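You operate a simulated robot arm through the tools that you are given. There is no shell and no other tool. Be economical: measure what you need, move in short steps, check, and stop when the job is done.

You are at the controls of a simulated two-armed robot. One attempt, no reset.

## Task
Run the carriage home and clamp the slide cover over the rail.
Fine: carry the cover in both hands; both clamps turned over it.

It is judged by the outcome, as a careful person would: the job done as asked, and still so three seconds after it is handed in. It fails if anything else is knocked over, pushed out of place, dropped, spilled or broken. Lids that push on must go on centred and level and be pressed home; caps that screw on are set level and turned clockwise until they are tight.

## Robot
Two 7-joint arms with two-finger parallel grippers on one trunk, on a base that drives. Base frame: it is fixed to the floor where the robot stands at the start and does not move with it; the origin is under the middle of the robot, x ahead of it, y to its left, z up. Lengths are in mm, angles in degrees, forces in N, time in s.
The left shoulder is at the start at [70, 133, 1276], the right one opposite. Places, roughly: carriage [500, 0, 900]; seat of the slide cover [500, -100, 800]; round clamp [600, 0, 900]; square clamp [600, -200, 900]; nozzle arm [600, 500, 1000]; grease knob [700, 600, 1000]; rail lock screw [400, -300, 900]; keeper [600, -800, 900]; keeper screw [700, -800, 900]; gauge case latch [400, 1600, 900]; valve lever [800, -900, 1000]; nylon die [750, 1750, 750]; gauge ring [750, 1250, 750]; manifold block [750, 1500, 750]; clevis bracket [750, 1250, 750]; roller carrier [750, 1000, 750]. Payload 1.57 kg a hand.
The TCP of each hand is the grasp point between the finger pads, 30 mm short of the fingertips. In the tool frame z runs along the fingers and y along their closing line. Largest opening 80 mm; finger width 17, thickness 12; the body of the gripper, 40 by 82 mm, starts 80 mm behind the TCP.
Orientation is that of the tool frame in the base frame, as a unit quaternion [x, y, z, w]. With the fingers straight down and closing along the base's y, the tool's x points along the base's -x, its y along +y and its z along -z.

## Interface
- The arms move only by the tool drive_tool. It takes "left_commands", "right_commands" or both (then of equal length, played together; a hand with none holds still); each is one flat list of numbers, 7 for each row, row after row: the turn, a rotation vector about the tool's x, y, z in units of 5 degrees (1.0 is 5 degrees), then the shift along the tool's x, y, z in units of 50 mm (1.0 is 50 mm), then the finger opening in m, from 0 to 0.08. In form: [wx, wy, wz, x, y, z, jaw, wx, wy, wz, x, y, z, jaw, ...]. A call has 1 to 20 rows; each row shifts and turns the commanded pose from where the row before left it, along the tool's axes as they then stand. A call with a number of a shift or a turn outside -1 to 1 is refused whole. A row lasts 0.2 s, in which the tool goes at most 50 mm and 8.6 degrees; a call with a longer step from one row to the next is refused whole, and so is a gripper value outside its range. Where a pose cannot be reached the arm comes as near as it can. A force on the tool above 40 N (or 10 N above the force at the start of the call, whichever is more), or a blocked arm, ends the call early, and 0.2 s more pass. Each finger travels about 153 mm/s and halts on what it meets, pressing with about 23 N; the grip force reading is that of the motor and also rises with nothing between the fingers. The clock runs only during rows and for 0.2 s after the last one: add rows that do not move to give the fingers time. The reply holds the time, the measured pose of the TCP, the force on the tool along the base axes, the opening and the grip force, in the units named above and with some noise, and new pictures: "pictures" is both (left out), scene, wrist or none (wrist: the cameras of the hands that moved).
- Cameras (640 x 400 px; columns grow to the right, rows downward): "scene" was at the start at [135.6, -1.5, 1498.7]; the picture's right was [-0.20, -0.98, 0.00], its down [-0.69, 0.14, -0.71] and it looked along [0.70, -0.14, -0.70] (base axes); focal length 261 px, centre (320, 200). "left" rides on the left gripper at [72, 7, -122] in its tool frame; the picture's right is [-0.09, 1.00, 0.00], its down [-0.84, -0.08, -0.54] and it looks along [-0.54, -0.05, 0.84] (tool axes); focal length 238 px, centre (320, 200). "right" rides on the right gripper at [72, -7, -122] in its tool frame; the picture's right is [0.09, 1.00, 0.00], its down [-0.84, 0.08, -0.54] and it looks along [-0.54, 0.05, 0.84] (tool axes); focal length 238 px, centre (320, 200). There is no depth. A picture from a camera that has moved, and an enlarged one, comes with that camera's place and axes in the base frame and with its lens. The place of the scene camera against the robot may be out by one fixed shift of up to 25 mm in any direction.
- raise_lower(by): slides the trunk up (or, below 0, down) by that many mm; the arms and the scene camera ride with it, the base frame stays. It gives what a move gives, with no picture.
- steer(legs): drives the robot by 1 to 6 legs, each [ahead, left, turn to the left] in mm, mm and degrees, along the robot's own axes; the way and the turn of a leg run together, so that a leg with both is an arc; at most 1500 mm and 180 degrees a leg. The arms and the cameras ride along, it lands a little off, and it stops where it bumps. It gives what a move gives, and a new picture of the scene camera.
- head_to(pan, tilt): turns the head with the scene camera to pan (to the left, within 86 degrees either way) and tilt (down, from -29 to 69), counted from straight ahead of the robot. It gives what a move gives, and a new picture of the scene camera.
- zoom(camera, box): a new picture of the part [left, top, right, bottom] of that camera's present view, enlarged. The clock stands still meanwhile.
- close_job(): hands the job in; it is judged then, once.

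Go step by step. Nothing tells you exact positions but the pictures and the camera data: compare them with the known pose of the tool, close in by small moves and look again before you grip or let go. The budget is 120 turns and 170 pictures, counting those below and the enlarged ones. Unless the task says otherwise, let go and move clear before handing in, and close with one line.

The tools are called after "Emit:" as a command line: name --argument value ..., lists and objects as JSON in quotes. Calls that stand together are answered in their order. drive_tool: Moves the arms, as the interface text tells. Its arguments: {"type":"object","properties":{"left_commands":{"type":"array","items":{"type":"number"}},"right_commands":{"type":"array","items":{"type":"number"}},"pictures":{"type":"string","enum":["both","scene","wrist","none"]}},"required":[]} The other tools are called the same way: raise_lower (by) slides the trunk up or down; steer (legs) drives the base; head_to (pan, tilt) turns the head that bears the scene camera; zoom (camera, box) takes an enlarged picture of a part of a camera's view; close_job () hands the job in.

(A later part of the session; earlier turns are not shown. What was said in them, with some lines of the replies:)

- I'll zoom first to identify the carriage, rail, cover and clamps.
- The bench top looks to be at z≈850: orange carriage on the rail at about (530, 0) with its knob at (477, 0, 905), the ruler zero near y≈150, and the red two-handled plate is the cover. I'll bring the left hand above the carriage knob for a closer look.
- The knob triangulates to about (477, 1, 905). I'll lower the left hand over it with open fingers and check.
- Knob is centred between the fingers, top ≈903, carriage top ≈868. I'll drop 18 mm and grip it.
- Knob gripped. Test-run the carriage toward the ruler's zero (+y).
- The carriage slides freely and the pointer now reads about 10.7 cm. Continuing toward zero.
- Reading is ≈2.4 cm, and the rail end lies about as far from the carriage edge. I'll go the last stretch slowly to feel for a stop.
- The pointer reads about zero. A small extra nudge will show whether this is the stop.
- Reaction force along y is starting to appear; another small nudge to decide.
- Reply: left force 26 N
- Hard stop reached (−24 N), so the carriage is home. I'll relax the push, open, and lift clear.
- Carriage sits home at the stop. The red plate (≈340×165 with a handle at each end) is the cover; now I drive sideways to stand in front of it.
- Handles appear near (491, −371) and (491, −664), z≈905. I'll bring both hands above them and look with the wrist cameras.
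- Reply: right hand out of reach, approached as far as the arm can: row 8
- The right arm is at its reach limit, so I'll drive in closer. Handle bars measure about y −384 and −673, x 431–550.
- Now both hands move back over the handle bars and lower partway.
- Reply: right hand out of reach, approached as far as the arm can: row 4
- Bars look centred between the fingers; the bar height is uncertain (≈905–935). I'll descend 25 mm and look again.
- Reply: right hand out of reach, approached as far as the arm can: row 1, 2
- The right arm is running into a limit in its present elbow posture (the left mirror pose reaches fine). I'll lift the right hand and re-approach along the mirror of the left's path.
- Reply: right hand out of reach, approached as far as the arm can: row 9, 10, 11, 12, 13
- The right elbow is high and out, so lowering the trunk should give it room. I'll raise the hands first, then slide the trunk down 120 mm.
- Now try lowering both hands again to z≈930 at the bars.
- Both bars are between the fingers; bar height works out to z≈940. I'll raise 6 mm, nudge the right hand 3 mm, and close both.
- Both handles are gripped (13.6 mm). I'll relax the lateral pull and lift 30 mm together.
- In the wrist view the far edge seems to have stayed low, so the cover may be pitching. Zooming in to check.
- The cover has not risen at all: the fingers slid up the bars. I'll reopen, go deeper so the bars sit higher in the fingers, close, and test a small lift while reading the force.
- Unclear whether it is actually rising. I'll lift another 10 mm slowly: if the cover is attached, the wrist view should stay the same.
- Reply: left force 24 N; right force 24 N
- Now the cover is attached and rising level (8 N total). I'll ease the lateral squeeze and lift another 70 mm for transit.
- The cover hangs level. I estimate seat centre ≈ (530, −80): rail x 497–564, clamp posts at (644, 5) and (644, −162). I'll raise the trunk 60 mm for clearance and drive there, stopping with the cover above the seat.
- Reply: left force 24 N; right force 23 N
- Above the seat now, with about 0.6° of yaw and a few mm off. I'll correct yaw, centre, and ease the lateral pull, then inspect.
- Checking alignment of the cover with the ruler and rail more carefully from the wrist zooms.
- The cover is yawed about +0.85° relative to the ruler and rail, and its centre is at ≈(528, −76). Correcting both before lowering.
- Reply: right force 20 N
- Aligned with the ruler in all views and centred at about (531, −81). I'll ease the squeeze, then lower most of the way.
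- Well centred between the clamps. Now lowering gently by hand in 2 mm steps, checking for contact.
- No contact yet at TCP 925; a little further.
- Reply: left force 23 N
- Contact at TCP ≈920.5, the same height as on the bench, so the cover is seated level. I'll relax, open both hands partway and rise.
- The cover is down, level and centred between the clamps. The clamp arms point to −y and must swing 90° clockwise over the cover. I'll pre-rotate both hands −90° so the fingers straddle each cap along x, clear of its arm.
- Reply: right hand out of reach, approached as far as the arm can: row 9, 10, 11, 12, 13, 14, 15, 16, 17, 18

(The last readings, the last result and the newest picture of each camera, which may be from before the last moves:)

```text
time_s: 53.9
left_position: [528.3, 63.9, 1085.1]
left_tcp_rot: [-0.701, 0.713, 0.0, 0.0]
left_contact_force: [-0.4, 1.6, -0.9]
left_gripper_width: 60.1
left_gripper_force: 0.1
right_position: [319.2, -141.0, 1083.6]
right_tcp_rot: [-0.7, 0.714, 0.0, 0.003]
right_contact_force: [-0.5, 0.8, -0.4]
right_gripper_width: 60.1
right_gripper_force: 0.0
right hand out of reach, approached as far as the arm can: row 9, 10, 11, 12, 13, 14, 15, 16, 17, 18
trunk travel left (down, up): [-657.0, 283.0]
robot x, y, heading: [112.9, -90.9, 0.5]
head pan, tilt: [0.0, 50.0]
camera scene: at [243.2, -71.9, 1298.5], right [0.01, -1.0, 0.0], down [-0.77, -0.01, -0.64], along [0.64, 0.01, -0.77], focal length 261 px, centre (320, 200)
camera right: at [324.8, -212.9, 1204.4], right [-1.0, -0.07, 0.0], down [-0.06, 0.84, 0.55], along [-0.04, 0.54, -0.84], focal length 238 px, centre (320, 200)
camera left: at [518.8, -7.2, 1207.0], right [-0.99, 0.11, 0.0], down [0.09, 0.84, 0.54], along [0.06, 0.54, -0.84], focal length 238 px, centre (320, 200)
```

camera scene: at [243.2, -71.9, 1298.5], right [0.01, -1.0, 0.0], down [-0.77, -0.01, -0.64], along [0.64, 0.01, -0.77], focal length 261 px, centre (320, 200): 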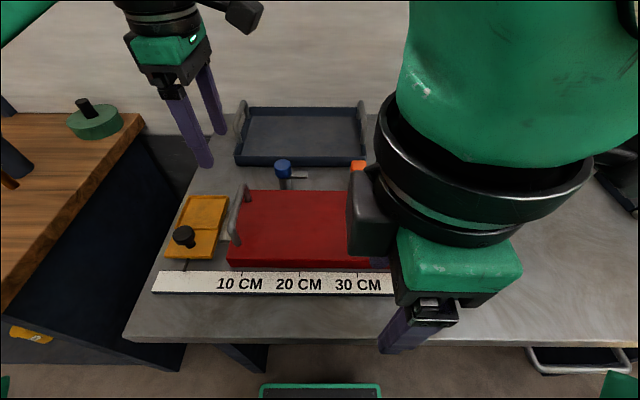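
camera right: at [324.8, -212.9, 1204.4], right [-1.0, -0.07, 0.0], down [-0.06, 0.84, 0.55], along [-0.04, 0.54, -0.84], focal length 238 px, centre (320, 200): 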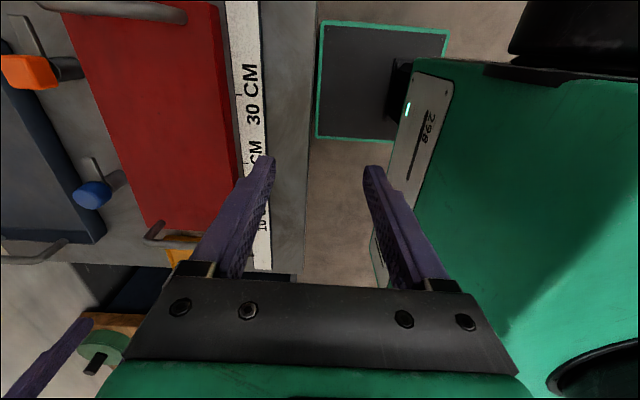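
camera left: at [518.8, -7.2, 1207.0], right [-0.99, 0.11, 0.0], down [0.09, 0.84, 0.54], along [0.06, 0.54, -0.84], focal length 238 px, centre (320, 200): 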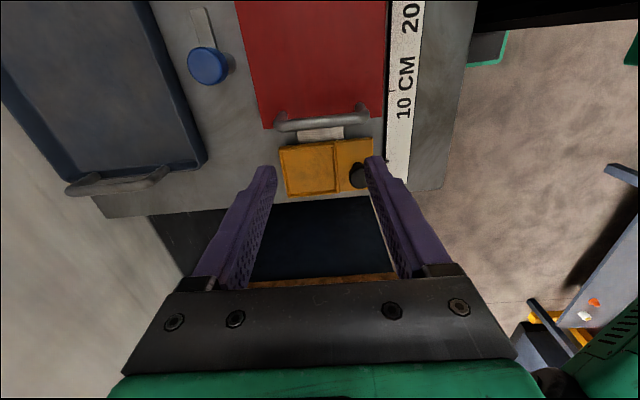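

The left hand rotated fine, but the right wrist can't turn that way, so I'll do both clamps with the left hand. Rotating the right back now while the left moves above the blue clamp.

Emit:
drive_tool --left_commands '[0, 0, 0, 0.103, -0.197, 0.208, 0.06, 0, 0, 0, 0.103, -0.197, 0.208, 0.06, 0, 0, 0, 0.103, -0.197, 0.208, 0.06, 0, 0, 0, 0.103, -0.197, 0.208, 0.06, 0, 0, 0, 0.103, -0.197, 0.208, 0.06, 0, 0, 0, 0.103, -0.197, 0.208, 0.06, 0, 0, 0, 0.103, -0.197, 0.208, 0.06, 0, 0, 0, 0.103, -0.197, 0.208, 0.06, 0, 0, 0, 0.103, -0.197, 0.208, 0.06, 0, 0, 0, 0.103, -0.197, 0.208, 0.06, 0, 0, 0, 0.103, -0.197, 0.208, 0.06, 0, 0, 0, 0.103, -0.197, 0.208, 0.06, 0, 0, 0, 0, 0, 0, 0.06, 0, 0, 0, 0, 0, 0, 0.06, 0, 0, 0, 0, 0, 0, 0.06, 0, 0, 0, 0, 0, 0, 0.06, 0, 0, 0, 0, 0, 0, 0.06, 0, 0, 0, 0, 0, 0, 0.06]' --right_commands '[0, 0, 1, 0, 0, -0.1, 0.06, 0, 0, 1, 0, 0, -0.1, 0.06, 0, 0, 1, 0, 0, -0.1, 0.06, 0, 0, 1, 0, 0, -0.1, 0.06, 0, 0, 1, 0, 0, -0.1, 0.06, 0, 0, 1, 0, 0, -0.1, 0.06, 0, 0, 1, 0, 0, -0.1, 0.06, 0, 0, 1, 0, 0, -0.1, 0.06, 0, 0, 1, 0, 0, -0.1, 0.06, 0, 0, 1, 0, 0, -0.1, 0.06, 0, 0, 1, 0, 0, -0.1, 0.06, 0, 0, 1, 0, 0, -0.1, 0.06, 0, 0, 1, 0, 0, 0, 0.06, 0, 0, 1, 0, 0, 0, 0.06, 0, 0, 1, 0, 0, 0, 0.06, 0, 0, 1, 0, 0, 0, 0.06, 0, 0, 1, 0, 0, 0, 0.06, 0, 0, 1, 0, 0, 0, 0.06]'

```text
time_s: 57.6
left_position: [644.4, 0.4, 960.0]
left_tcp_rot: [-0.701, 0.714, -0.001, 0.0]
left_contact_force: [-0.4, 0.0, 0.5]
left_gripper_width: 59.6
left_gripper_force: 0.0
right_position: [318.6, -141.7, 1141.3]
right_tcp_rot: [0.009, 1.0, 0.003, 0.001]
right_contact_force: [0.6, -0.1, -0.3]
right_gripper_width: 60.0
right_gripper_force: 0.1
trunk travel left (down, up): [-657.0, 283.0]
robot x, y, heading: [111.2, -85.5, 0.4]
head pan, tilt: [0.0, 50.0]
camera scene: at [243.8, -71.8, 1298.5], right [0.01, -1.0, 0.0], down [-0.77, -0.01, -0.64], along [0.64, 0.01, -0.77], focal length 261 px, centre (320, 200)
camera right: at [248.2, -146.3, 1264.1], right [-0.07, 1.0, 0.0], down [0.84, 0.06, 0.54], along [0.54, 0.04, -0.84], focal length 238 px, centre (320, 200)
camera left: at [636.3, -69.4, 1081.8], right [-0.99, 0.11, 0.0], down [0.09, 0.84, 0.54], along [0.06, 0.54, -0.84], focal length 238 px, centre (320, 200)
```

scene: 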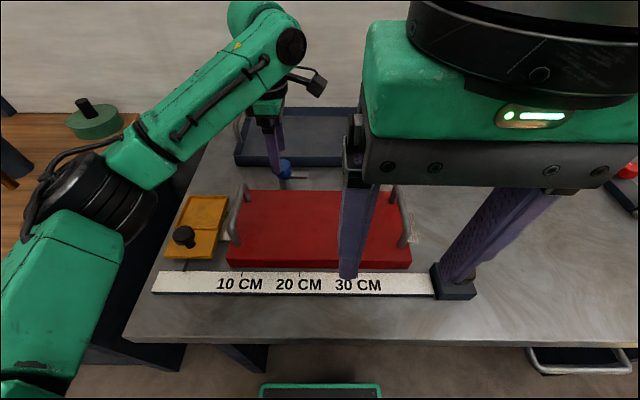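
right: 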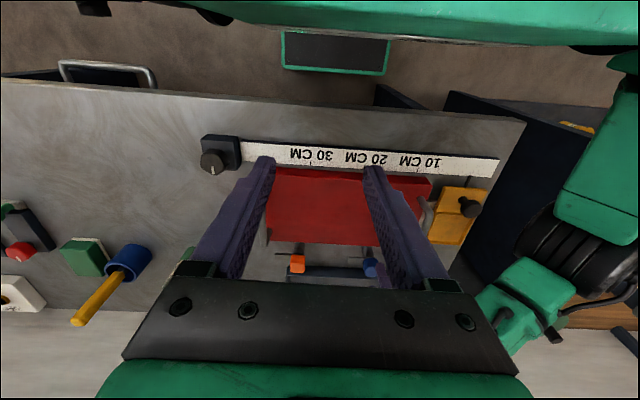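
left: 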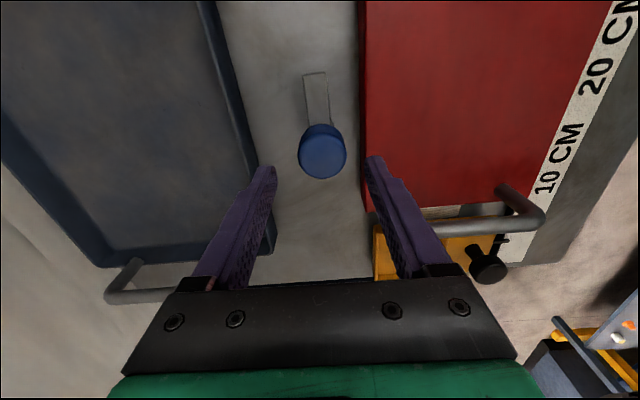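

The blue cap is about 37 mm wide at ≈(642, −2). I'll move the right hand out of the view and lower the left over the cap to TCP 917.

Emit:
drive_tool --left_commands '[0, 0, 0, 0.05, 0.04, 0.3, 0.058, 0, 0, 0, 0, 0, 0.3, 0.058, 0, 0, 0, 0, 0, 0.26, 0.058, 0, 0, 0, 0, 0, 0, 0.058, 0, 0, 0, 0, 0, 0, 0.058]' --right_commands '[0, 0, 0, 0, -0.8, -0.3, 0.06, 0, 0, 0, 0, -0.8, -0.3, 0.06, 0, 0, 0, 0, -0.8, -0.3, 0.06, 0, 0, 0, 0, -0.8, -0.3, 0.06, 0, 0, 0, 0, -0.8, -0.3, 0.06]'

Emit:
zoom --camera "scene" --box '[200, 100, 440, 250]'

```text
time_s: 58.1
left_position: [643.8, -6.2, 944.4]
left_tcp_rot: [-0.701, 0.713, -0.001, 0.0]
left_contact_force: [-0.2, -0.3, 0.6]
left_gripper_width: 57.8
left_gripper_force: 0.1
right_position: [324.7, -185.9, 1152.2]
right_tcp_rot: [0.016, 1.0, -0.004, 0.004]
right_contact_force: [19.3, -1.0, -16.5]
right_gripper_width: 60.1
right_gripper_force: 0.1
trunk travel left (down, up): [-657.0, 283.0]
robot x, y, heading: [112.7, -87.5, 0.5]
head pan, tilt: [0.0, 50.0]
stopped in row 2 (right hand): the force on the tool passed its limit (the readings are from after the stop); the commanded pose is now the measured one
camera scene: at [244.2, -77.0, 1298.5], right [-0.02, -1.0, 0.0], down [-0.77, 0.02, -0.64], along [0.64, -0.01, -0.77], focal length 261 px, centre (320, 200)
camera right: at [251.9, -188.9, 1273.4], right [-0.06, 1.0, -0.01], down [0.83, 0.05, 0.55], along [0.55, 0.03, -0.84], focal length 238 px, centre (320, 200)
camera left: at [634.6, -75.1, 1066.0], right [-0.99, 0.11, 0.0], down [0.09, 0.83, 0.54], along [0.06, 0.54, -0.84], focal length 238 px, centre (320, 200)
```

scene: 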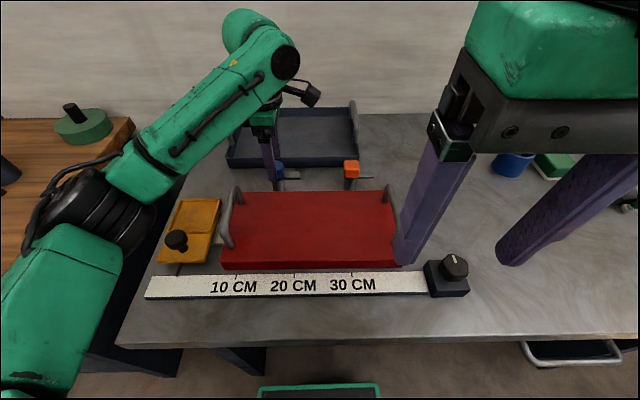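
right: 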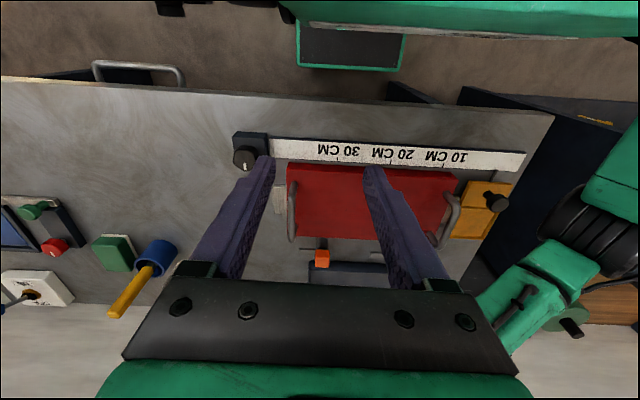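
left: 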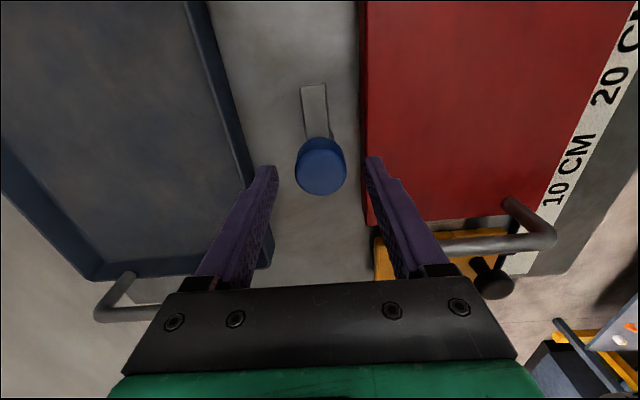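

```text
2.67 times, centred on (320, 175) of scene
camera zoom: at [244.2, -77.0, 1298.5], right [-0.02, -1.0, 0.0], down [-0.77, 0.02, -0.64], along [0.64, -0.01, -0.77], focal length 697 px, centre (320, 267)
```

zoom: 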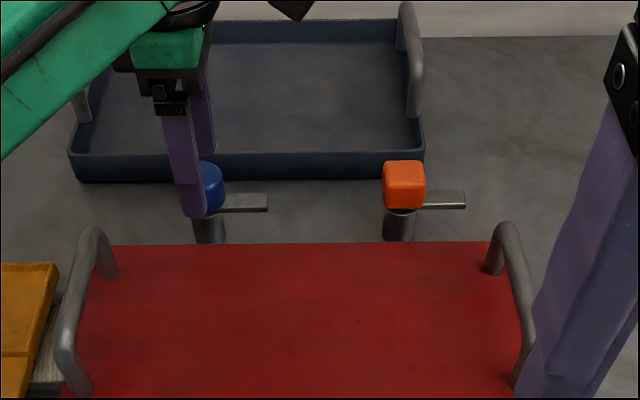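

The right arm brushed something near the robot's own head when moving sideways. I'll move it forward first, then out to the right.

Emit:
drive_tool --right_commands '[0, 0, 0, -0.4, 0, 0, 0.06, 0, 0, 0, -0.5, 0, 0, 0.06, 0, 0, 0, -0.5, -0.1, 0, 0.06, 0, 0, 0, -0.5, -0.4, 0, 0.06, 0, 0, 0, -0.1, -0.7, 0, 0.06, 0, 0, 0, 0, -0.8, 0, 0.06, 0, 0, 0, 0, -0.8, 0, 0.06]' --pictures "scene"

```text
time_s: 59.7
left_position: [642.2, -3.9, 944.7]
left_tcp_rot: [-0.701, 0.713, -0.001, -0.001]
left_contact_force: [0.6, 0.2, -0.3]
left_gripper_width: 58.1
left_gripper_force: 0.2
right_position: [419.0, -328.8, 1153.9]
right_tcp_rot: [0.015, 1.0, -0.003, 0.004]
right_contact_force: [-0.7, 0.0, -0.6]
right_gripper_width: 60.0
right_gripper_force: 0.0
trunk travel left (down, up): [-657.0, 283.0]
robot x, y, heading: [111.1, -87.2, 0.4]
head pan, tilt: [0.0, 50.0]
camera scene: at [243.7, -73.9, 1298.5], right [0.01, -1.0, 0.0], down [-0.77, -0.01, -0.64], along [0.64, 0.01, -0.77], focal length 261 px, centre (320, 200)
```

scene: 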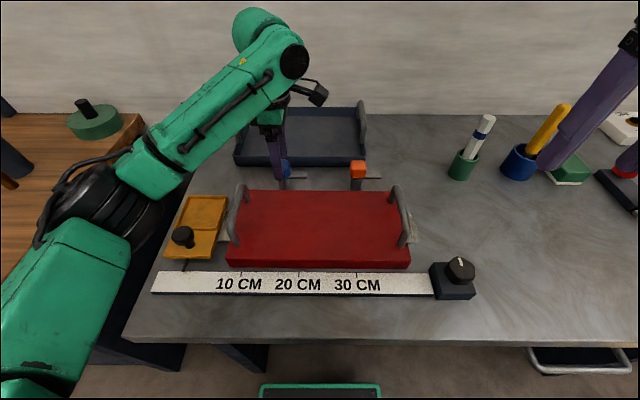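

Right hand is clear. Lower the left to about 918 and look at the cap.

Emit:
drive_tool --left_commands '[0, 0, 0, 0, 0, 0.26, 0.058, 0, 0, 0, 0, 0, 0.26, 0.058, 0, 0, 0, 0, 0, 0, 0.058]' --pictures "wrist"

Emit:
zoom --camera "scene" --box '[220, 120, 420, 245]'

```text
time_s: 60.5
left_position: [643.4, -3.7, 917.4]
left_tcp_rot: [-0.701, 0.714, 0.0, 0.0]
left_contact_force: [-0.5, -0.1, 0.4]
left_gripper_width: 58.1
left_gripper_force: 0.0
right_position: [417.6, -326.2, 1153.9]
right_tcp_rot: [0.015, 1.0, -0.003, 0.004]
right_contact_force: [1.4, 1.2, 0.3]
right_gripper_width: 60.2
right_gripper_force: 0.1
trunk travel left (down, up): [-657.0, 283.0]
robot x, y, heading: [108.4, -91.6, 0.5]
head pan, tilt: [0.0, 50.0]
camera left: at [634.6, -72.7, 1039.6], right [-0.99, 0.11, 0.0], down [0.09, 0.84, 0.54], along [0.06, 0.54, -0.84], focal length 238 px, centre (320, 200)
```

left: 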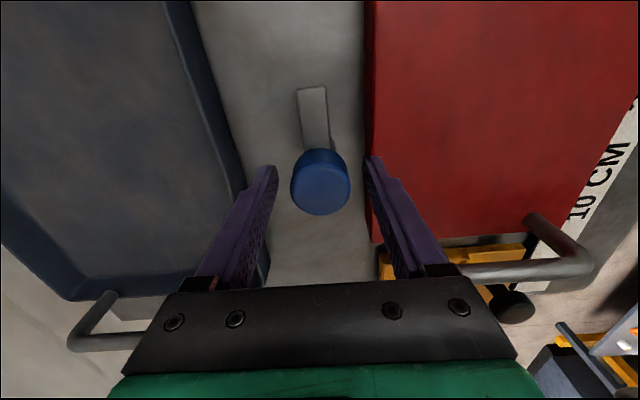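

```text
3.20 times, centred on (320, 182) of scene
camera zoom: at [243.8, -71.6, 1298.5], right [0.01, -1.0, 0.0], down [-0.77, -0.01, -0.64], along [0.64, 0.01, -0.77], focal length 836 px, centre (320, 256)
```

zoom: 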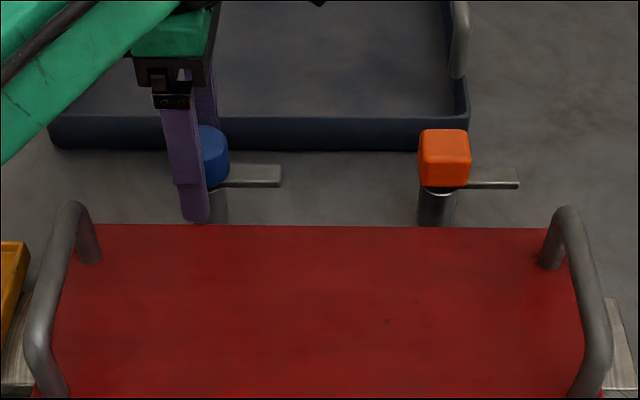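

By comparing with the fingertips, the blue cap spans z≈906–934 and is centred near (641, −11), so the hand needs a 7 mm shift toward −y. Then I close on it.

Emit:
drive_tool --left_commands '[0, 0, 0, 0.14, 0.04, 0, 0.058, 0, 0, 0, 0, 0, 0, 0.058]' --pictures "wrist"

Emit:
zoom --camera "scene" --box '[220, 120, 420, 245]'

```text
time_s: 61.1
left_position: [641.4, -10.6, 918.2]
left_tcp_rot: [-0.701, 0.713, -0.001, 0.0]
left_contact_force: [-0.4, 0.3, 0.7]
left_gripper_width: 57.8
left_gripper_force: 0.0
right_position: [417.0, -325.6, 1154.6]
right_tcp_rot: [0.015, 1.0, -0.003, 0.004]
right_contact_force: [1.1, -0.7, 0.2]
right_gripper_width: 60.2
right_gripper_force: 0.1
trunk travel left (down, up): [-657.0, 283.0]
robot x, y, heading: [107.8, -85.3, 0.5]
head pan, tilt: [0.0, 50.0]
camera left: at [632.6, -80.2, 1040.3], right [-0.99, 0.11, 0.0], down [0.09, 0.84, 0.54], along [0.06, 0.54, -0.84], focal length 238 px, centre (320, 200)
```

left: 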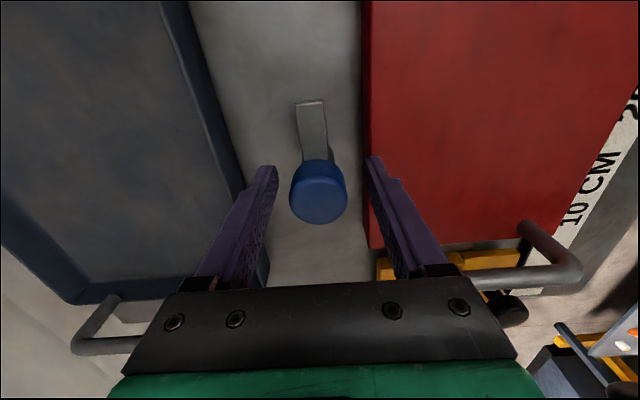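

```text
3.20 times, centred on (320, 182) of scene
camera zoom: at [243.9, -71.6, 1298.4], right [0.01, -1.0, 0.0], down [-0.77, -0.01, -0.64], along [0.64, 0.01, -0.77], focal length 836 px, centre (320, 256)
```

zoom: 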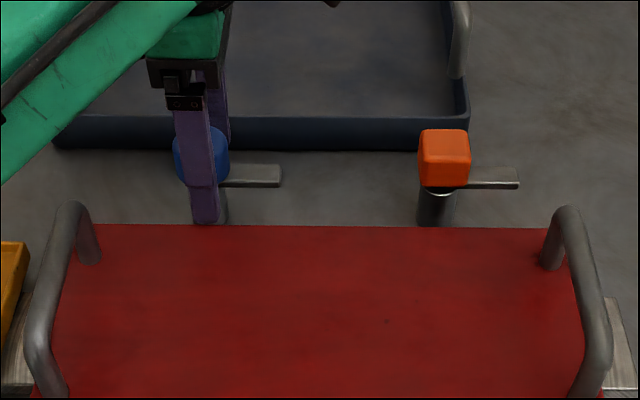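

The finger lines up with the cap centre. Closing.

Emit:
drive_tool --left_commands '[0, 0, 0, 0, 0, 0, 0.03, 0, 0, 0, 0, 0, 0, 0.0, 0, 0, 0, 0, 0, 0, 0.0, 0, 0, 0, 0, 0, 0, 0.0]' --pictures "wrist"

```text
time_s: 62.1
left_position: [643.4, -9.8, 918.5]
left_tcp_rot: [-0.701, 0.714, 0.0, -0.001]
left_contact_force: [10.4, 1.2, 7.5]
left_gripper_width: 35.6
left_gripper_force: 42.5
right_position: [419.0, -325.6, 1154.3]
right_tcp_rot: [0.015, 1.0, -0.004, 0.003]
right_contact_force: [-0.9, -0.7, 0.2]
right_gripper_width: 60.0
right_gripper_force: 0.1
trunk travel left (down, up): [-657.0, 283.0]
robot x, y, heading: [111.7, -89.5, 0.4]
head pan, tilt: [0.0, 50.0]
camera left: at [634.2, -80.3, 1040.0], right [-0.99, 0.11, 0.0], down [0.09, 0.84, 0.54], along [0.06, 0.54, -0.84], focal length 238 px, centre (320, 200)
```

left: 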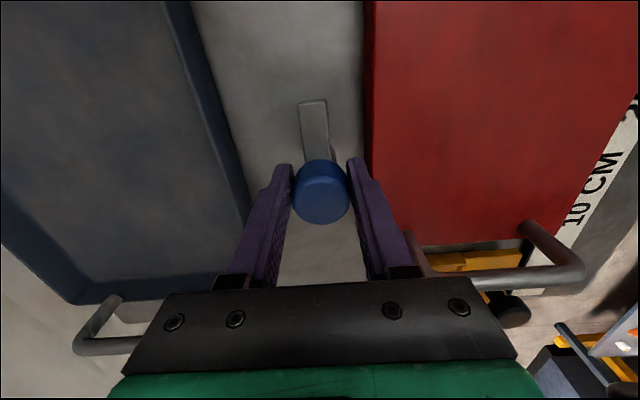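

Gripped (35.6 mm). The cap centre seems ~3–4 mm further +y than the fingers' middle, so I'll re-centre, regrip, and turn the first 30°.

Emit:
drive_tool --left_commands '[0, 0, 0, 0, 0, 0, 0.045, 0, 0, 0, 0, 0, 0, 0.045, 0, 0, 0, -0.07, 0, 0, 0.045, 0, 0, 0, 0, 0, 0, 0.0, 0, 0, 0, 0, 0, 0, 0.0, 0, 0, 0, 0, 0, 0, 0.0, 0, 0, 1, 0, 0, 0, 0, 0, 0, 1, 0, 0, 0, 0, 0, 0, 1, 0, 0, 0, 0, 0, 0, 1, 0, 0, 0, 0, 0, 0, 1, 0, 0, 0, 0, 0, 0, 1, 0, 0, 0, 0, 0, 0, 0, 0, 0, 0, 0]' --pictures "both"

```text
time_s: 64.9
left_position: [642.0, -7.3, 917.9]
left_tcp_rot: [-0.492, 0.871, 0.0, 0.0]
left_contact_force: [8.5, -2.6, 12.2]
left_gripper_width: 35.8
left_gripper_force: 43.1
right_position: [417.2, -327.2, 1155.0]
right_tcp_rot: [0.016, 1.0, -0.002, 0.004]
right_contact_force: [0.3, -0.1, -0.8]
right_gripper_width: 59.8
right_gripper_force: 0.1
trunk travel left (down, up): [-657.0, 283.0]
robot x, y, heading: [112.9, -88.6, 0.5]
head pan, tilt: [0.0, 50.0]
camera scene: at [244.2, -72.8, 1298.5], right [0.01, -1.0, 0.0], down [-0.77, -0.01, -0.64], along [0.64, 0.01, -0.77], focal length 261 px, centre (320, 200)
camera left: at [597.9, -62.9, 1039.7], right [-0.81, 0.59, 0.0], down [0.5, 0.68, 0.54], along [0.32, 0.43, -0.84], focal length 238 px, centre (320, 200)
```

scene: 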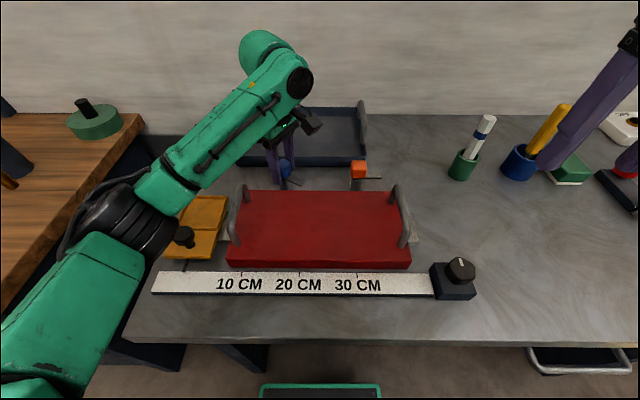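
left: 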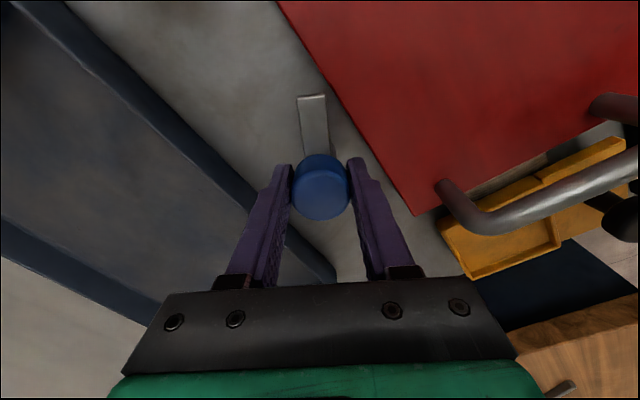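

The clamp arm turns with the hand. Turning the remaining 60°.

Emit:
drive_tool --left_commands '[0, 0, 1, 0, 0, 0, 0, 0, 0, 1, 0, 0, 0, 0, 0, 0, 1, 0, 0, 0, 0, 0, 0, 1, 0, 0, 0, 0, 0, 0, 1, 0, 0, 0, 0, 0, 0, 1, 0, 0, 0, 0, 0, 0, 1, 0, 0, 0, 0, 0, 0, 1, 0, 0, 0, 0, 0, 0, 1, 0, 0, 0, 0, 0, 0, 1, 0, 0, 0, 0, 0, 0, 1, 0, 0, 0, 0, 0, 0, 1, 0, 0, 0, 0, 0, 0, 0, 0, 0, 0, 0]' --pictures "both"

Emit:
zoom --camera "scene" --box '[220, 120, 420, 245]'

```text
time_s: 67.7
left_position: [640.4, -4.6, 918.3]
left_tcp_rot: [0.009, 1.0, -0.002, 0.0]
left_contact_force: [-8.6, 6.5, -3.3]
left_gripper_width: 35.9
left_gripper_force: 42.9
right_position: [416.7, -324.8, 1155.6]
right_tcp_rot: [0.016, 1.0, -0.004, 0.005]
right_contact_force: [-0.3, -0.2, 0.0]
right_gripper_width: 59.9
right_gripper_force: 0.1
trunk travel left (down, up): [-657.0, 283.0]
robot x, y, heading: [114.0, -84.0, 0.5]
head pan, tilt: [0.0, 50.0]
camera scene: at [243.0, -70.2, 1298.5], right [0.01, -1.0, 0.0], down [-0.77, -0.01, -0.64], along [0.64, 0.01, -0.77], focal length 261 px, centre (320, 200)
camera left: at [567.8, 5.8, 1039.7], right [0.11, 0.99, 0.0], down [0.84, -0.09, 0.54], along [0.54, -0.06, -0.84], focal length 238 px, centre (320, 200)
```

scene: 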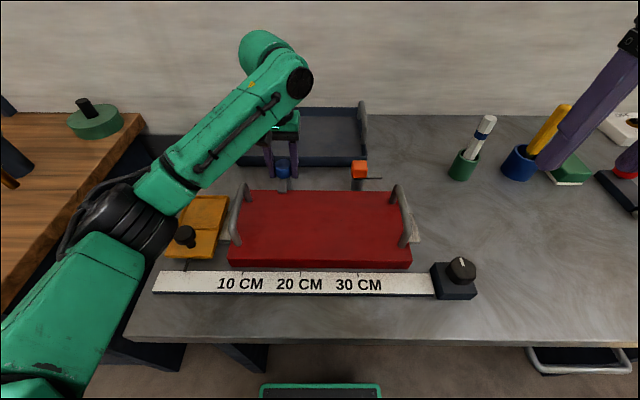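
left: 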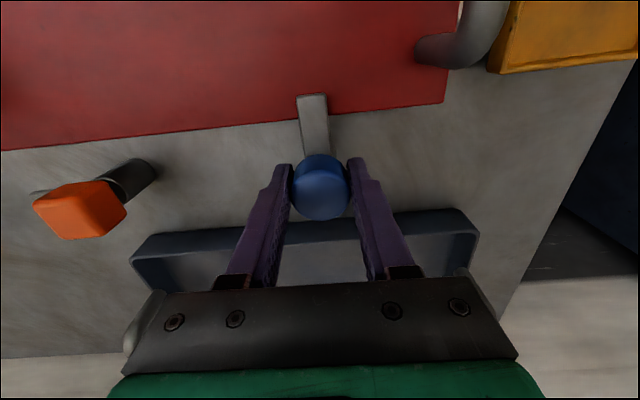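

```text
3.20 times, centred on (320, 182) of scene
camera zoom: at [243.0, -70.2, 1298.5], right [0.01, -1.0, 0.0], down [-0.77, -0.01, -0.64], along [0.64, 0.01, -0.77], focal length 836 px, centre (320, 256)
```

zoom: 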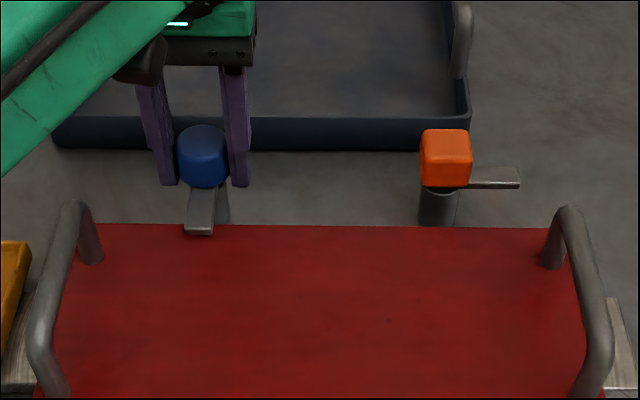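

The blue clamp now lies over the cover edge. Open, lift clear, and pre-rotate the left hand again; then drive 147 mm to −y for the orange clamp.

Emit:
drive_tool --left_commands '[0, 0, 0, 0, 0, 0, 0.055, 0, 0, 0, 0, 0, 0, 0.055, 0, 0, 0, 0, 0, -0.3, 0.055, 0, 0, 0, 0, 0, -0.6, 0.055, 0, 0, 0, 0, 0, -0.8, 0.055, 0, 0, 0, 0, 0, -0.8, 0.055]' --pictures "wrist"

Emit:
drive_tool --left_commands '[0, 0, -1, 0, 0, 0, 0.058, 0, 0, -1, 0, 0, 0, 0.058, 0, 0, -1, 0, 0, 0, 0.058, 0, 0, -1, 0, 0, 0, 0.058, 0, 0, -1, 0, 0, 0, 0.058, 0, 0, -1, 0, 0, 0, 0.058, 0, 0, -1, 0, 0, 0, 0.058, 0, 0, -1, 0, 0, 0, 0.058, 0, 0, -1, 0, 0, 0, 0.058, 0, 0, -1, 0, 0, 0, 0.058, 0, 0, -1, 0, 0, 0, 0.058, 0, 0, -1, 0, 0, 0, 0.058, 0, 0, -1, 0, 0, 0, 0.058, 0, 0, -1, 0, 0, 0, 0.058, 0, 0, -1, 0, 0, 0, 0.058, 0, 0, -1, 0, 0, 0, 0.058, 0, 0, -1, 0, 0, 0, 0.058, 0, 0, -1, 0, 0, 0, 0.058]' --pictures "none"

Emit:
steer --legs '[[0, -147, 0]]'

```text
time_s: 69.1
left_position: [639.4, -6.1, 1046.0]
left_tcp_rot: [0.008, 1.0, -0.001, 0.001]
left_contact_force: [0.3, 0.6, 0.4]
left_gripper_width: 54.9
left_gripper_force: 0.0
right_position: [416.5, -326.2, 1155.2]
right_tcp_rot: [0.015, 1.0, -0.003, 0.005]
right_contact_force: [0.5, 0.5, 0.0]
right_gripper_width: 60.0
right_gripper_force: 0.1
trunk travel left (down, up): [-657.0, 283.0]
robot x, y, heading: [110.8, -88.1, 0.6]
head pan, tilt: [0.0, 50.0]
camera left: at [567.5, 3.3, 1166.1], right [0.11, 0.99, 0.0], down [0.83, -0.09, 0.54], along [0.54, -0.06, -0.84], focal length 238 px, centre (320, 200)
```

left: 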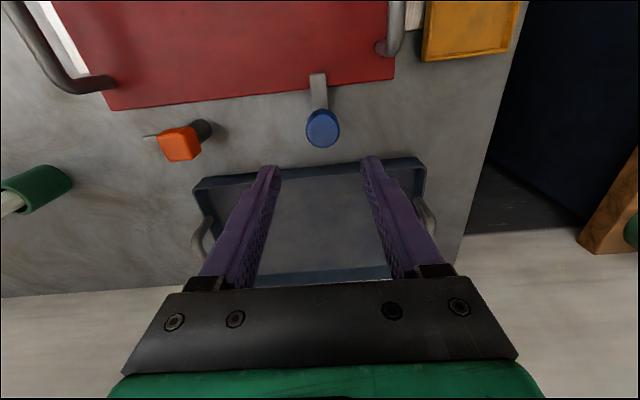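

```text
time_s: 72.9
left_position: [641.1, -6.4, 1044.2]
left_tcp_rot: [-0.702, 0.712, -0.001, 0.0]
left_contact_force: [0.5, 0.6, -0.3]
left_gripper_width: 57.8
left_gripper_force: 0.0
right_position: [416.8, -326.1, 1154.0]
right_tcp_rot: [0.015, 1.0, -0.004, 0.004]
right_contact_force: [0.2, 0.3, -0.3]
right_gripper_width: 60.1
right_gripper_force: 0.0
trunk travel left (down, up): [-657.0, 283.0]
robot x, y, heading: [112.3, -88.0, 0.6]
head pan, tilt: [0.0, 50.0]
```

```text
time_s: 74.3
left_position: [643.5, -151.2, 1042.9]
left_tcp_rot: [-0.701, 0.713, -0.001, 0.0]
left_contact_force: [0.2, 0.9, 0.5]
left_gripper_width: 57.7
left_gripper_force: 0.1
right_position: [419.1, -472.2, 1154.9]
right_tcp_rot: [0.016, 1.0, -0.005, 0.005]
right_contact_force: [0.0, 0.3, 0.3]
right_gripper_width: 60.0
right_gripper_force: 0.1
trunk travel left (down, up): [-657.0, 283.0]
robot x, y, heading: [111.8, -237.8, 0.3]
head pan, tilt: [0.0, 50.0]
camera scene: at [245.2, -217.6, 1298.4], right [0.01, -1.0, 0.0], down [-0.77, -0.01, -0.64], along [0.64, 0.0, -0.77], focal length 261 px, centre (320, 200)
```

scene: 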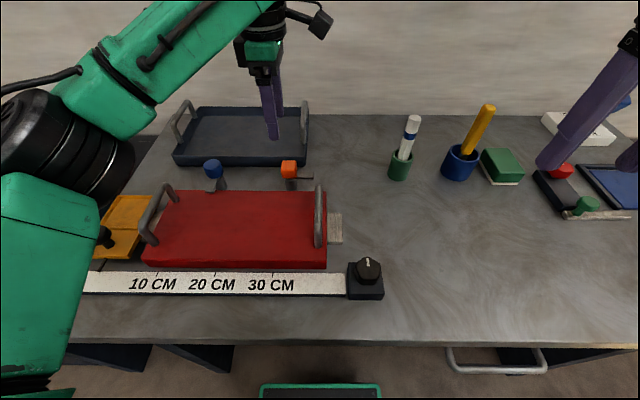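

Now above the orange clamp, estimated at (640, −158). Lowering to z≈955 for a look.

Emit:
drive_tool --left_commands '[0, 0, 0, 0.07, 0.02, 0.6, 0.058, 0, 0, 0, 0.07, 0.02, 0.6, 0.058, 0, 0, 0, 0, 0, 0.55, 0.058, 0, 0, 0, 0, 0, 0, 0.058]' --pictures "wrist"

Emit:
zoom --camera "scene" --box '[180, 120, 380, 245]'

```text
time_s: 75.3
left_position: [641.6, -158.6, 954.3]
left_tcp_rot: [-0.701, 0.713, -0.003, 0.0]
left_contact_force: [-0.6, -0.4, 0.8]
left_gripper_width: 57.9
left_gripper_force: 0.0
right_position: [418.8, -472.9, 1155.4]
right_tcp_rot: [0.015, 1.0, -0.004, 0.005]
right_contact_force: [-0.3, -0.2, -0.4]
right_gripper_width: 59.9
right_gripper_force: 0.0
trunk travel left (down, up): [-657.0, 283.0]
robot x, y, heading: [114.5, -234.0, 0.8]
head pan, tilt: [0.0, 50.0]
camera left: at [633.0, -228.5, 1075.7], right [-0.99, 0.11, 0.0], down [0.09, 0.84, 0.54], along [0.06, 0.54, -0.84], focal length 238 px, centre (320, 200)
```

left: 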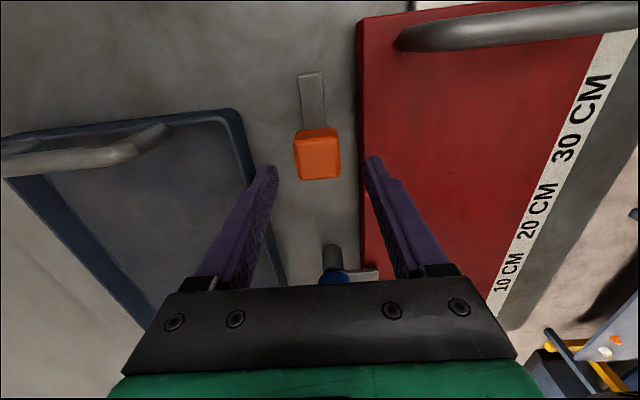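

```text
3.20 times, centred on (280, 182) of scene
camera zoom: at [245.1, -218.9, 1298.5], right [0.01, -1.0, 0.0], down [-0.77, -0.01, -0.64], along [0.64, 0.01, -0.77], focal length 836 px, centre (448, 256)
```

zoom: 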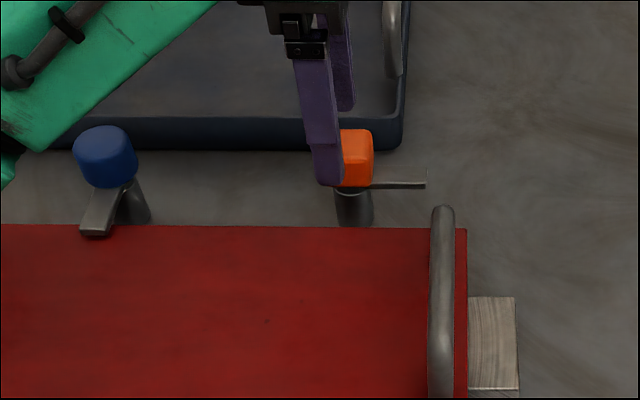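

Shift about 5 mm toward −y and lower to the same height as used for the blue cap (918), then compare with the blue reference view (cap centre at row ≈187).

Emit:
drive_tool --left_commands '[0, 0, 0, 0.1, 0.01, 0.24, 0.058, 0, 0, 0, 0, 0, 0.24, 0.058, 0, 0, 0, 0, 0, 0.24, 0.058, 0, 0, 0, 0, 0, 0, 0.058]' --pictures "wrist"

Emit:
zoom --camera "scene" --box '[180, 120, 380, 245]'

```text
time_s: 76.3
left_position: [641.2, -163.5, 917.6]
left_tcp_rot: [-0.701, 0.713, -0.002, 0.0]
left_contact_force: [0.3, -0.4, 0.2]
left_gripper_width: 58.1
left_gripper_force: 0.0
right_position: [419.3, -473.1, 1155.3]
right_tcp_rot: [0.016, 1.0, -0.003, 0.005]
right_contact_force: [-0.4, -0.8, 0.5]
right_gripper_width: 59.9
right_gripper_force: 0.1
trunk travel left (down, up): [-657.0, 283.0]
robot x, y, heading: [111.6, -231.6, 0.6]
head pan, tilt: [0.0, 50.0]
camera left: at [632.0, -234.4, 1040.2], right [-0.99, 0.11, 0.0], down [0.09, 0.84, 0.54], along [0.06, 0.54, -0.84], focal length 238 px, centre (320, 200)
```

left: 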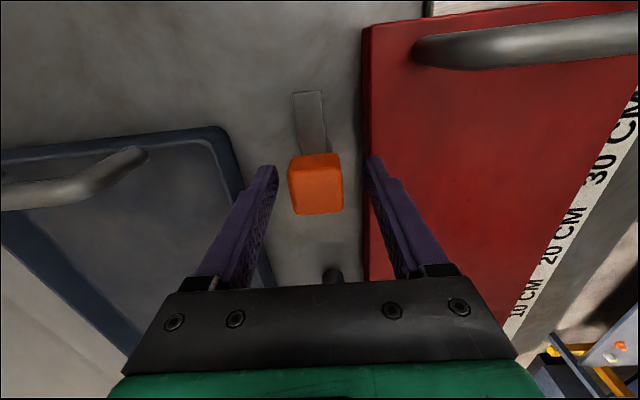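

```text
3.20 times, centred on (280, 182) of scene
camera zoom: at [245.2, -219.3, 1298.5], right [0.01, -1.0, 0.0], down [-0.77, -0.01, -0.64], along [0.64, 0.01, -0.77], focal length 836 px, centre (448, 256)
```

zoom: 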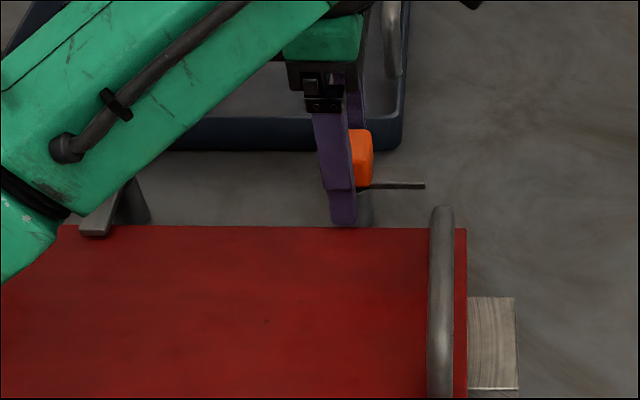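

Nearly centred; small 2 mm trims, then close and turn the first 30°.

Emit:
drive_tool --left_commands '[0, 0, 0, 0.03, -0.045, 0, 0.058, 0, 0, 0, 0, 0, 0, 0.03, 0, 0, 0, 0, 0, 0, 0.0, 0, 0, 0, 0, 0, 0, 0.0, 0, 0, 0, 0, 0, 0, 0.0, 0, 0, 1, 0, 0, 0, 0, 0, 0, 1, 0, 0, 0, 0, 0, 0, 1, 0, 0, 0, 0, 0, 0, 1, 0, 0, 0, 0, 0, 0, 1, 0, 0, 0, 0, 0, 0, 1, 0, 0, 0, 0, 0, 0, 0, 0, 0, 0, 0]' --pictures "wrist"

```text
time_s: 78.9
left_position: [642.0, -165.7, 917.9]
left_tcp_rot: [-0.492, 0.871, 0.0, -0.001]
left_contact_force: [-7.7, 3.1, -6.8]
left_gripper_width: 32.1
left_gripper_force: 40.0
right_position: [418.4, -472.2, 1155.1]
right_tcp_rot: [0.015, 1.0, -0.004, 0.004]
right_contact_force: [0.2, 0.0, 0.0]
right_gripper_width: 60.1
right_gripper_force: 0.0
trunk travel left (down, up): [-657.0, 283.0]
robot x, y, heading: [114.4, -234.1, 0.7]
head pan, tilt: [0.0, 50.0]
camera left: at [598.5, -222.4, 1040.6], right [-0.81, 0.59, 0.0], down [0.5, 0.68, 0.54], along [0.32, 0.43, -0.84], focal length 238 px, centre (320, 200)
```

left: 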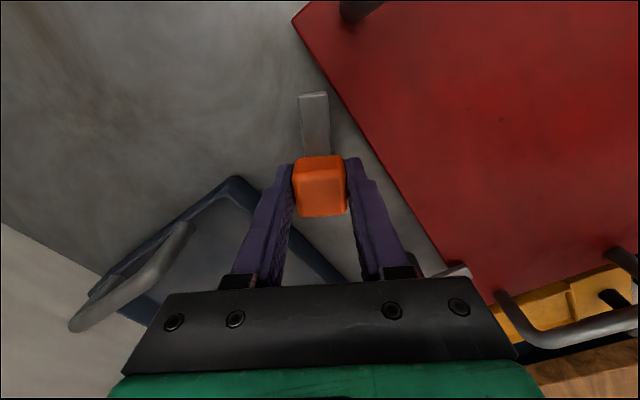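

The orange clamp turns with the hand. Finishing the remaining 60°.

Emit:
drive_tool --left_commands '[0, 0, 1, 0, 0, 0, 0, 0, 0, 1, 0, 0, 0, 0, 0, 0, 1, 0, 0, 0, 0, 0, 0, 1, 0, 0, 0, 0, 0, 0, 1, 0, 0, 0, 0, 0, 0, 1, 0, 0, 0, 0, 0, 0, 1, 0, 0, 0, 0, 0, 0, 1, 0, 0, 0, 0, 0, 0, 1, 0, 0, 0, 0, 0, 0, 1, 0, 0, 0, 0, 0, 0, 1, 0, 0, 0, 0, 0, 0, 1, 0, 0, 0, 0, 0, 0, 0, 0, 0, 0, 0]' --pictures "both"

Emit:
zoom --camera "scene" --box '[180, 120, 380, 245]'

```text
time_s: 81.7
left_position: [641.1, -164.9, 919.0]
left_tcp_rot: [0.009, 1.0, 0.0, 0.0]
left_contact_force: [-17.8, 7.4, -18.6]
left_gripper_width: 32.0
left_gripper_force: 40.3
right_position: [418.3, -472.7, 1155.1]
right_tcp_rot: [0.016, 1.0, -0.005, 0.005]
right_contact_force: [-0.3, -1.1, 0.3]
right_gripper_width: 59.8
right_gripper_force: 0.0
trunk travel left (down, up): [-657.0, 283.0]
robot x, y, heading: [111.6, -236.0, 0.5]
head pan, tilt: [0.0, 50.0]
camera scene: at [244.0, -216.6, 1298.5], right [0.01, -1.0, 0.0], down [-0.77, -0.01, -0.64], along [0.64, 0.0, -0.77], focal length 261 px, centre (320, 200)
camera left: at [568.5, -154.4, 1040.6], right [0.11, 0.99, 0.0], down [0.84, -0.09, 0.54], along [0.54, -0.06, -0.84], focal length 238 px, centre (320, 200)
```

scene: 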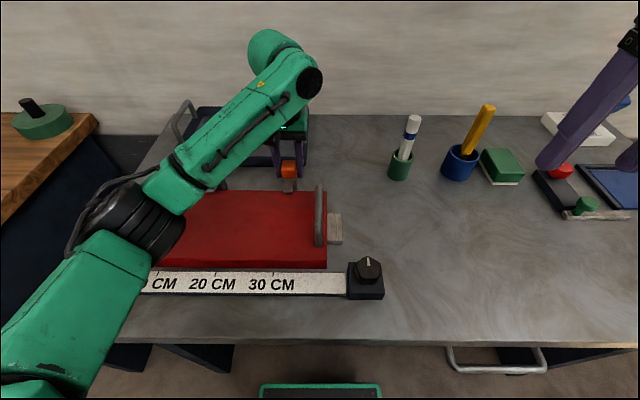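
left: 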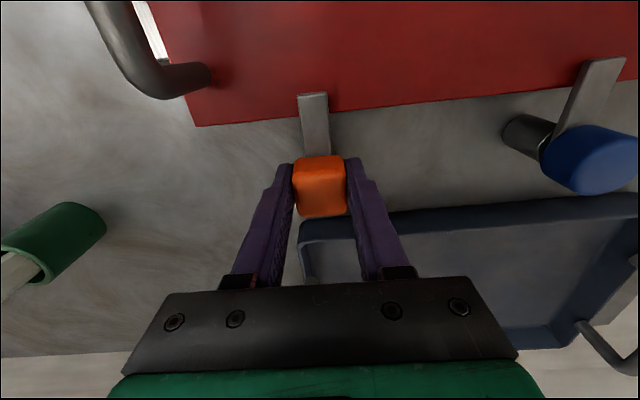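

```text
3.20 times, centred on (280, 182) of scene
camera zoom: at [244.0, -216.6, 1298.5], right [0.01, -1.0, 0.0], down [-0.77, -0.01, -0.64], along [0.64, 0.0, -0.77], focal length 836 px, centre (448, 256)
```

zoom: 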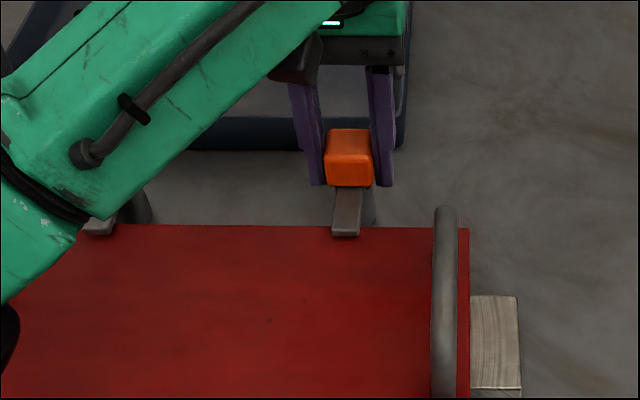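

Both clamp arms now point over the cover. Releasing, lifting straight up, then checking everything.

Emit:
drive_tool --left_commands '[0, 0, 0, 0, 0, 0, 0.055, 0, 0, 0, 0, 0, 0, 0.055, 0, 0, 0, 0, 0, -0.3, 0.055, 0, 0, 0, 0, 0, -0.6, 0.055, 0, 0, 0, 0, 0, -0.8, 0.055, 0, 0, 0, 0, 0, -0.8, 0.055, 0, 0, 0, 0, 0, -0.8, 0.055, 0, 0, 0, 0, 0, -0.8, 0.055, 0, 0, 0, 0, 0, -0.8, 0.055, 0, 0, 0, 0.6, 0.4, 0, 0.055, 0, 0, 0, 0.6, 0.4, 0, 0.055]' --pictures "wrist"

Emit:
steer --legs '[[-150, 60, 0]]'

Emit:
zoom --camera "scene" --box '[150, 90, 430, 265]'

```text
time_s: 84.1
left_position: [568.1, -124.6, 1149.2]
left_tcp_rot: [0.008, 1.0, -0.002, 0.001]
left_contact_force: [-0.3, 0.0, -0.4]
left_gripper_width: 55.0
left_gripper_force: 0.0
left hand out of reach, approached as far as the arm can: row 9
right_position: [417.0, -473.4, 1155.0]
right_tcp_rot: [0.016, 1.0, -0.003, 0.005]
right_contact_force: [0.0, 0.5, -0.4]
right_gripper_width: 59.8
right_gripper_force: 0.1
trunk travel left (down, up): [-657.0, 283.0]
robot x, y, heading: [109.7, -235.5, 0.5]
head pan, tilt: [0.0, 50.0]
camera left: at [495.4, -115.1, 1270.7], right [0.11, 0.99, 0.0], down [0.83, -0.09, 0.54], along [0.54, -0.06, -0.84], focal length 238 px, centre (320, 200)
```

left: 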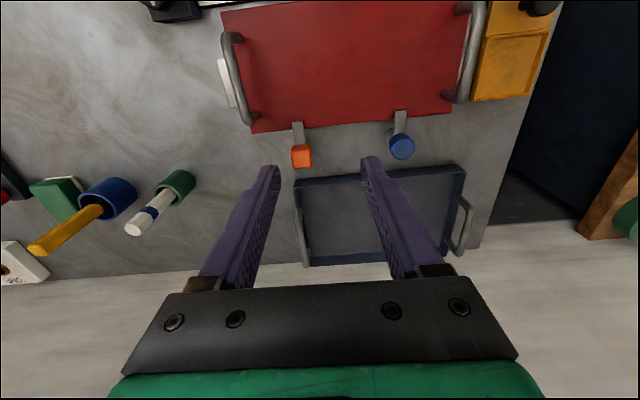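

```text
time_s: 85.5
left_position: [421.7, -68.0, 1148.0]
left_tcp_rot: [0.009, 1.0, 0.0, 0.0]
left_contact_force: [-0.2, -0.3, -0.3]
left_gripper_width: 55.0
left_gripper_force: 0.1
right_position: [269.2, -416.6, 1152.8]
right_tcp_rot: [0.016, 1.0, -0.004, 0.004]
right_contact_force: [0.1, -0.4, 0.5]
right_gripper_width: 60.2
right_gripper_force: 0.0
trunk travel left (down, up): [-657.0, 283.0]
robot x, y, heading: [-36.8, -178.0, 0.4]
head pan, tilt: [0.0, 50.0]
camera scene: at [97.2, -161.9, 1298.2], right [0.01, -1.0, 0.0], down [-0.77, -0.01, -0.64], along [0.64, 0.01, -0.77], focal length 261 px, centre (320, 200)
```

scene: 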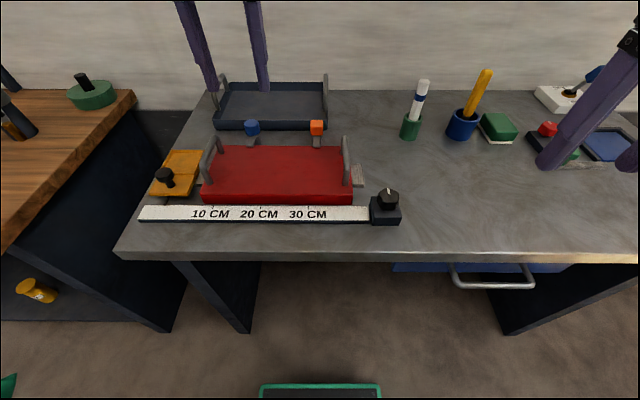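

```text
2.29 times, centred on (290, 178) of scene
camera zoom: at [97.2, -161.9, 1298.2], right [0.01, -1.0, 0.0], down [-0.77, -0.01, -0.64], along [0.64, 0.01, -0.77], focal length 597 px, centre (389, 251)
```

zoom: 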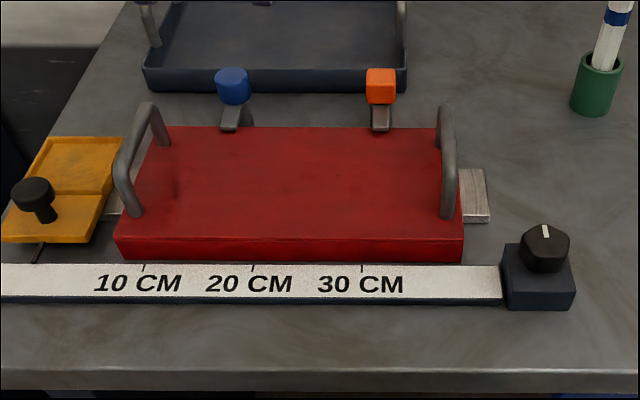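

The carriage is still at the home stop, the cover sits level over the rail with both clamp arms over its back edge, and nothing else has moved. Both hands are clear, so I'm handing in.

Emit:
close_job

```text
The job is handed in.
```

The carriage is home against its stop at zero. The slide cover, carried in both hands, sits over the rail with both clamps turned over its back edge, and I handed the job in with both hands clear.
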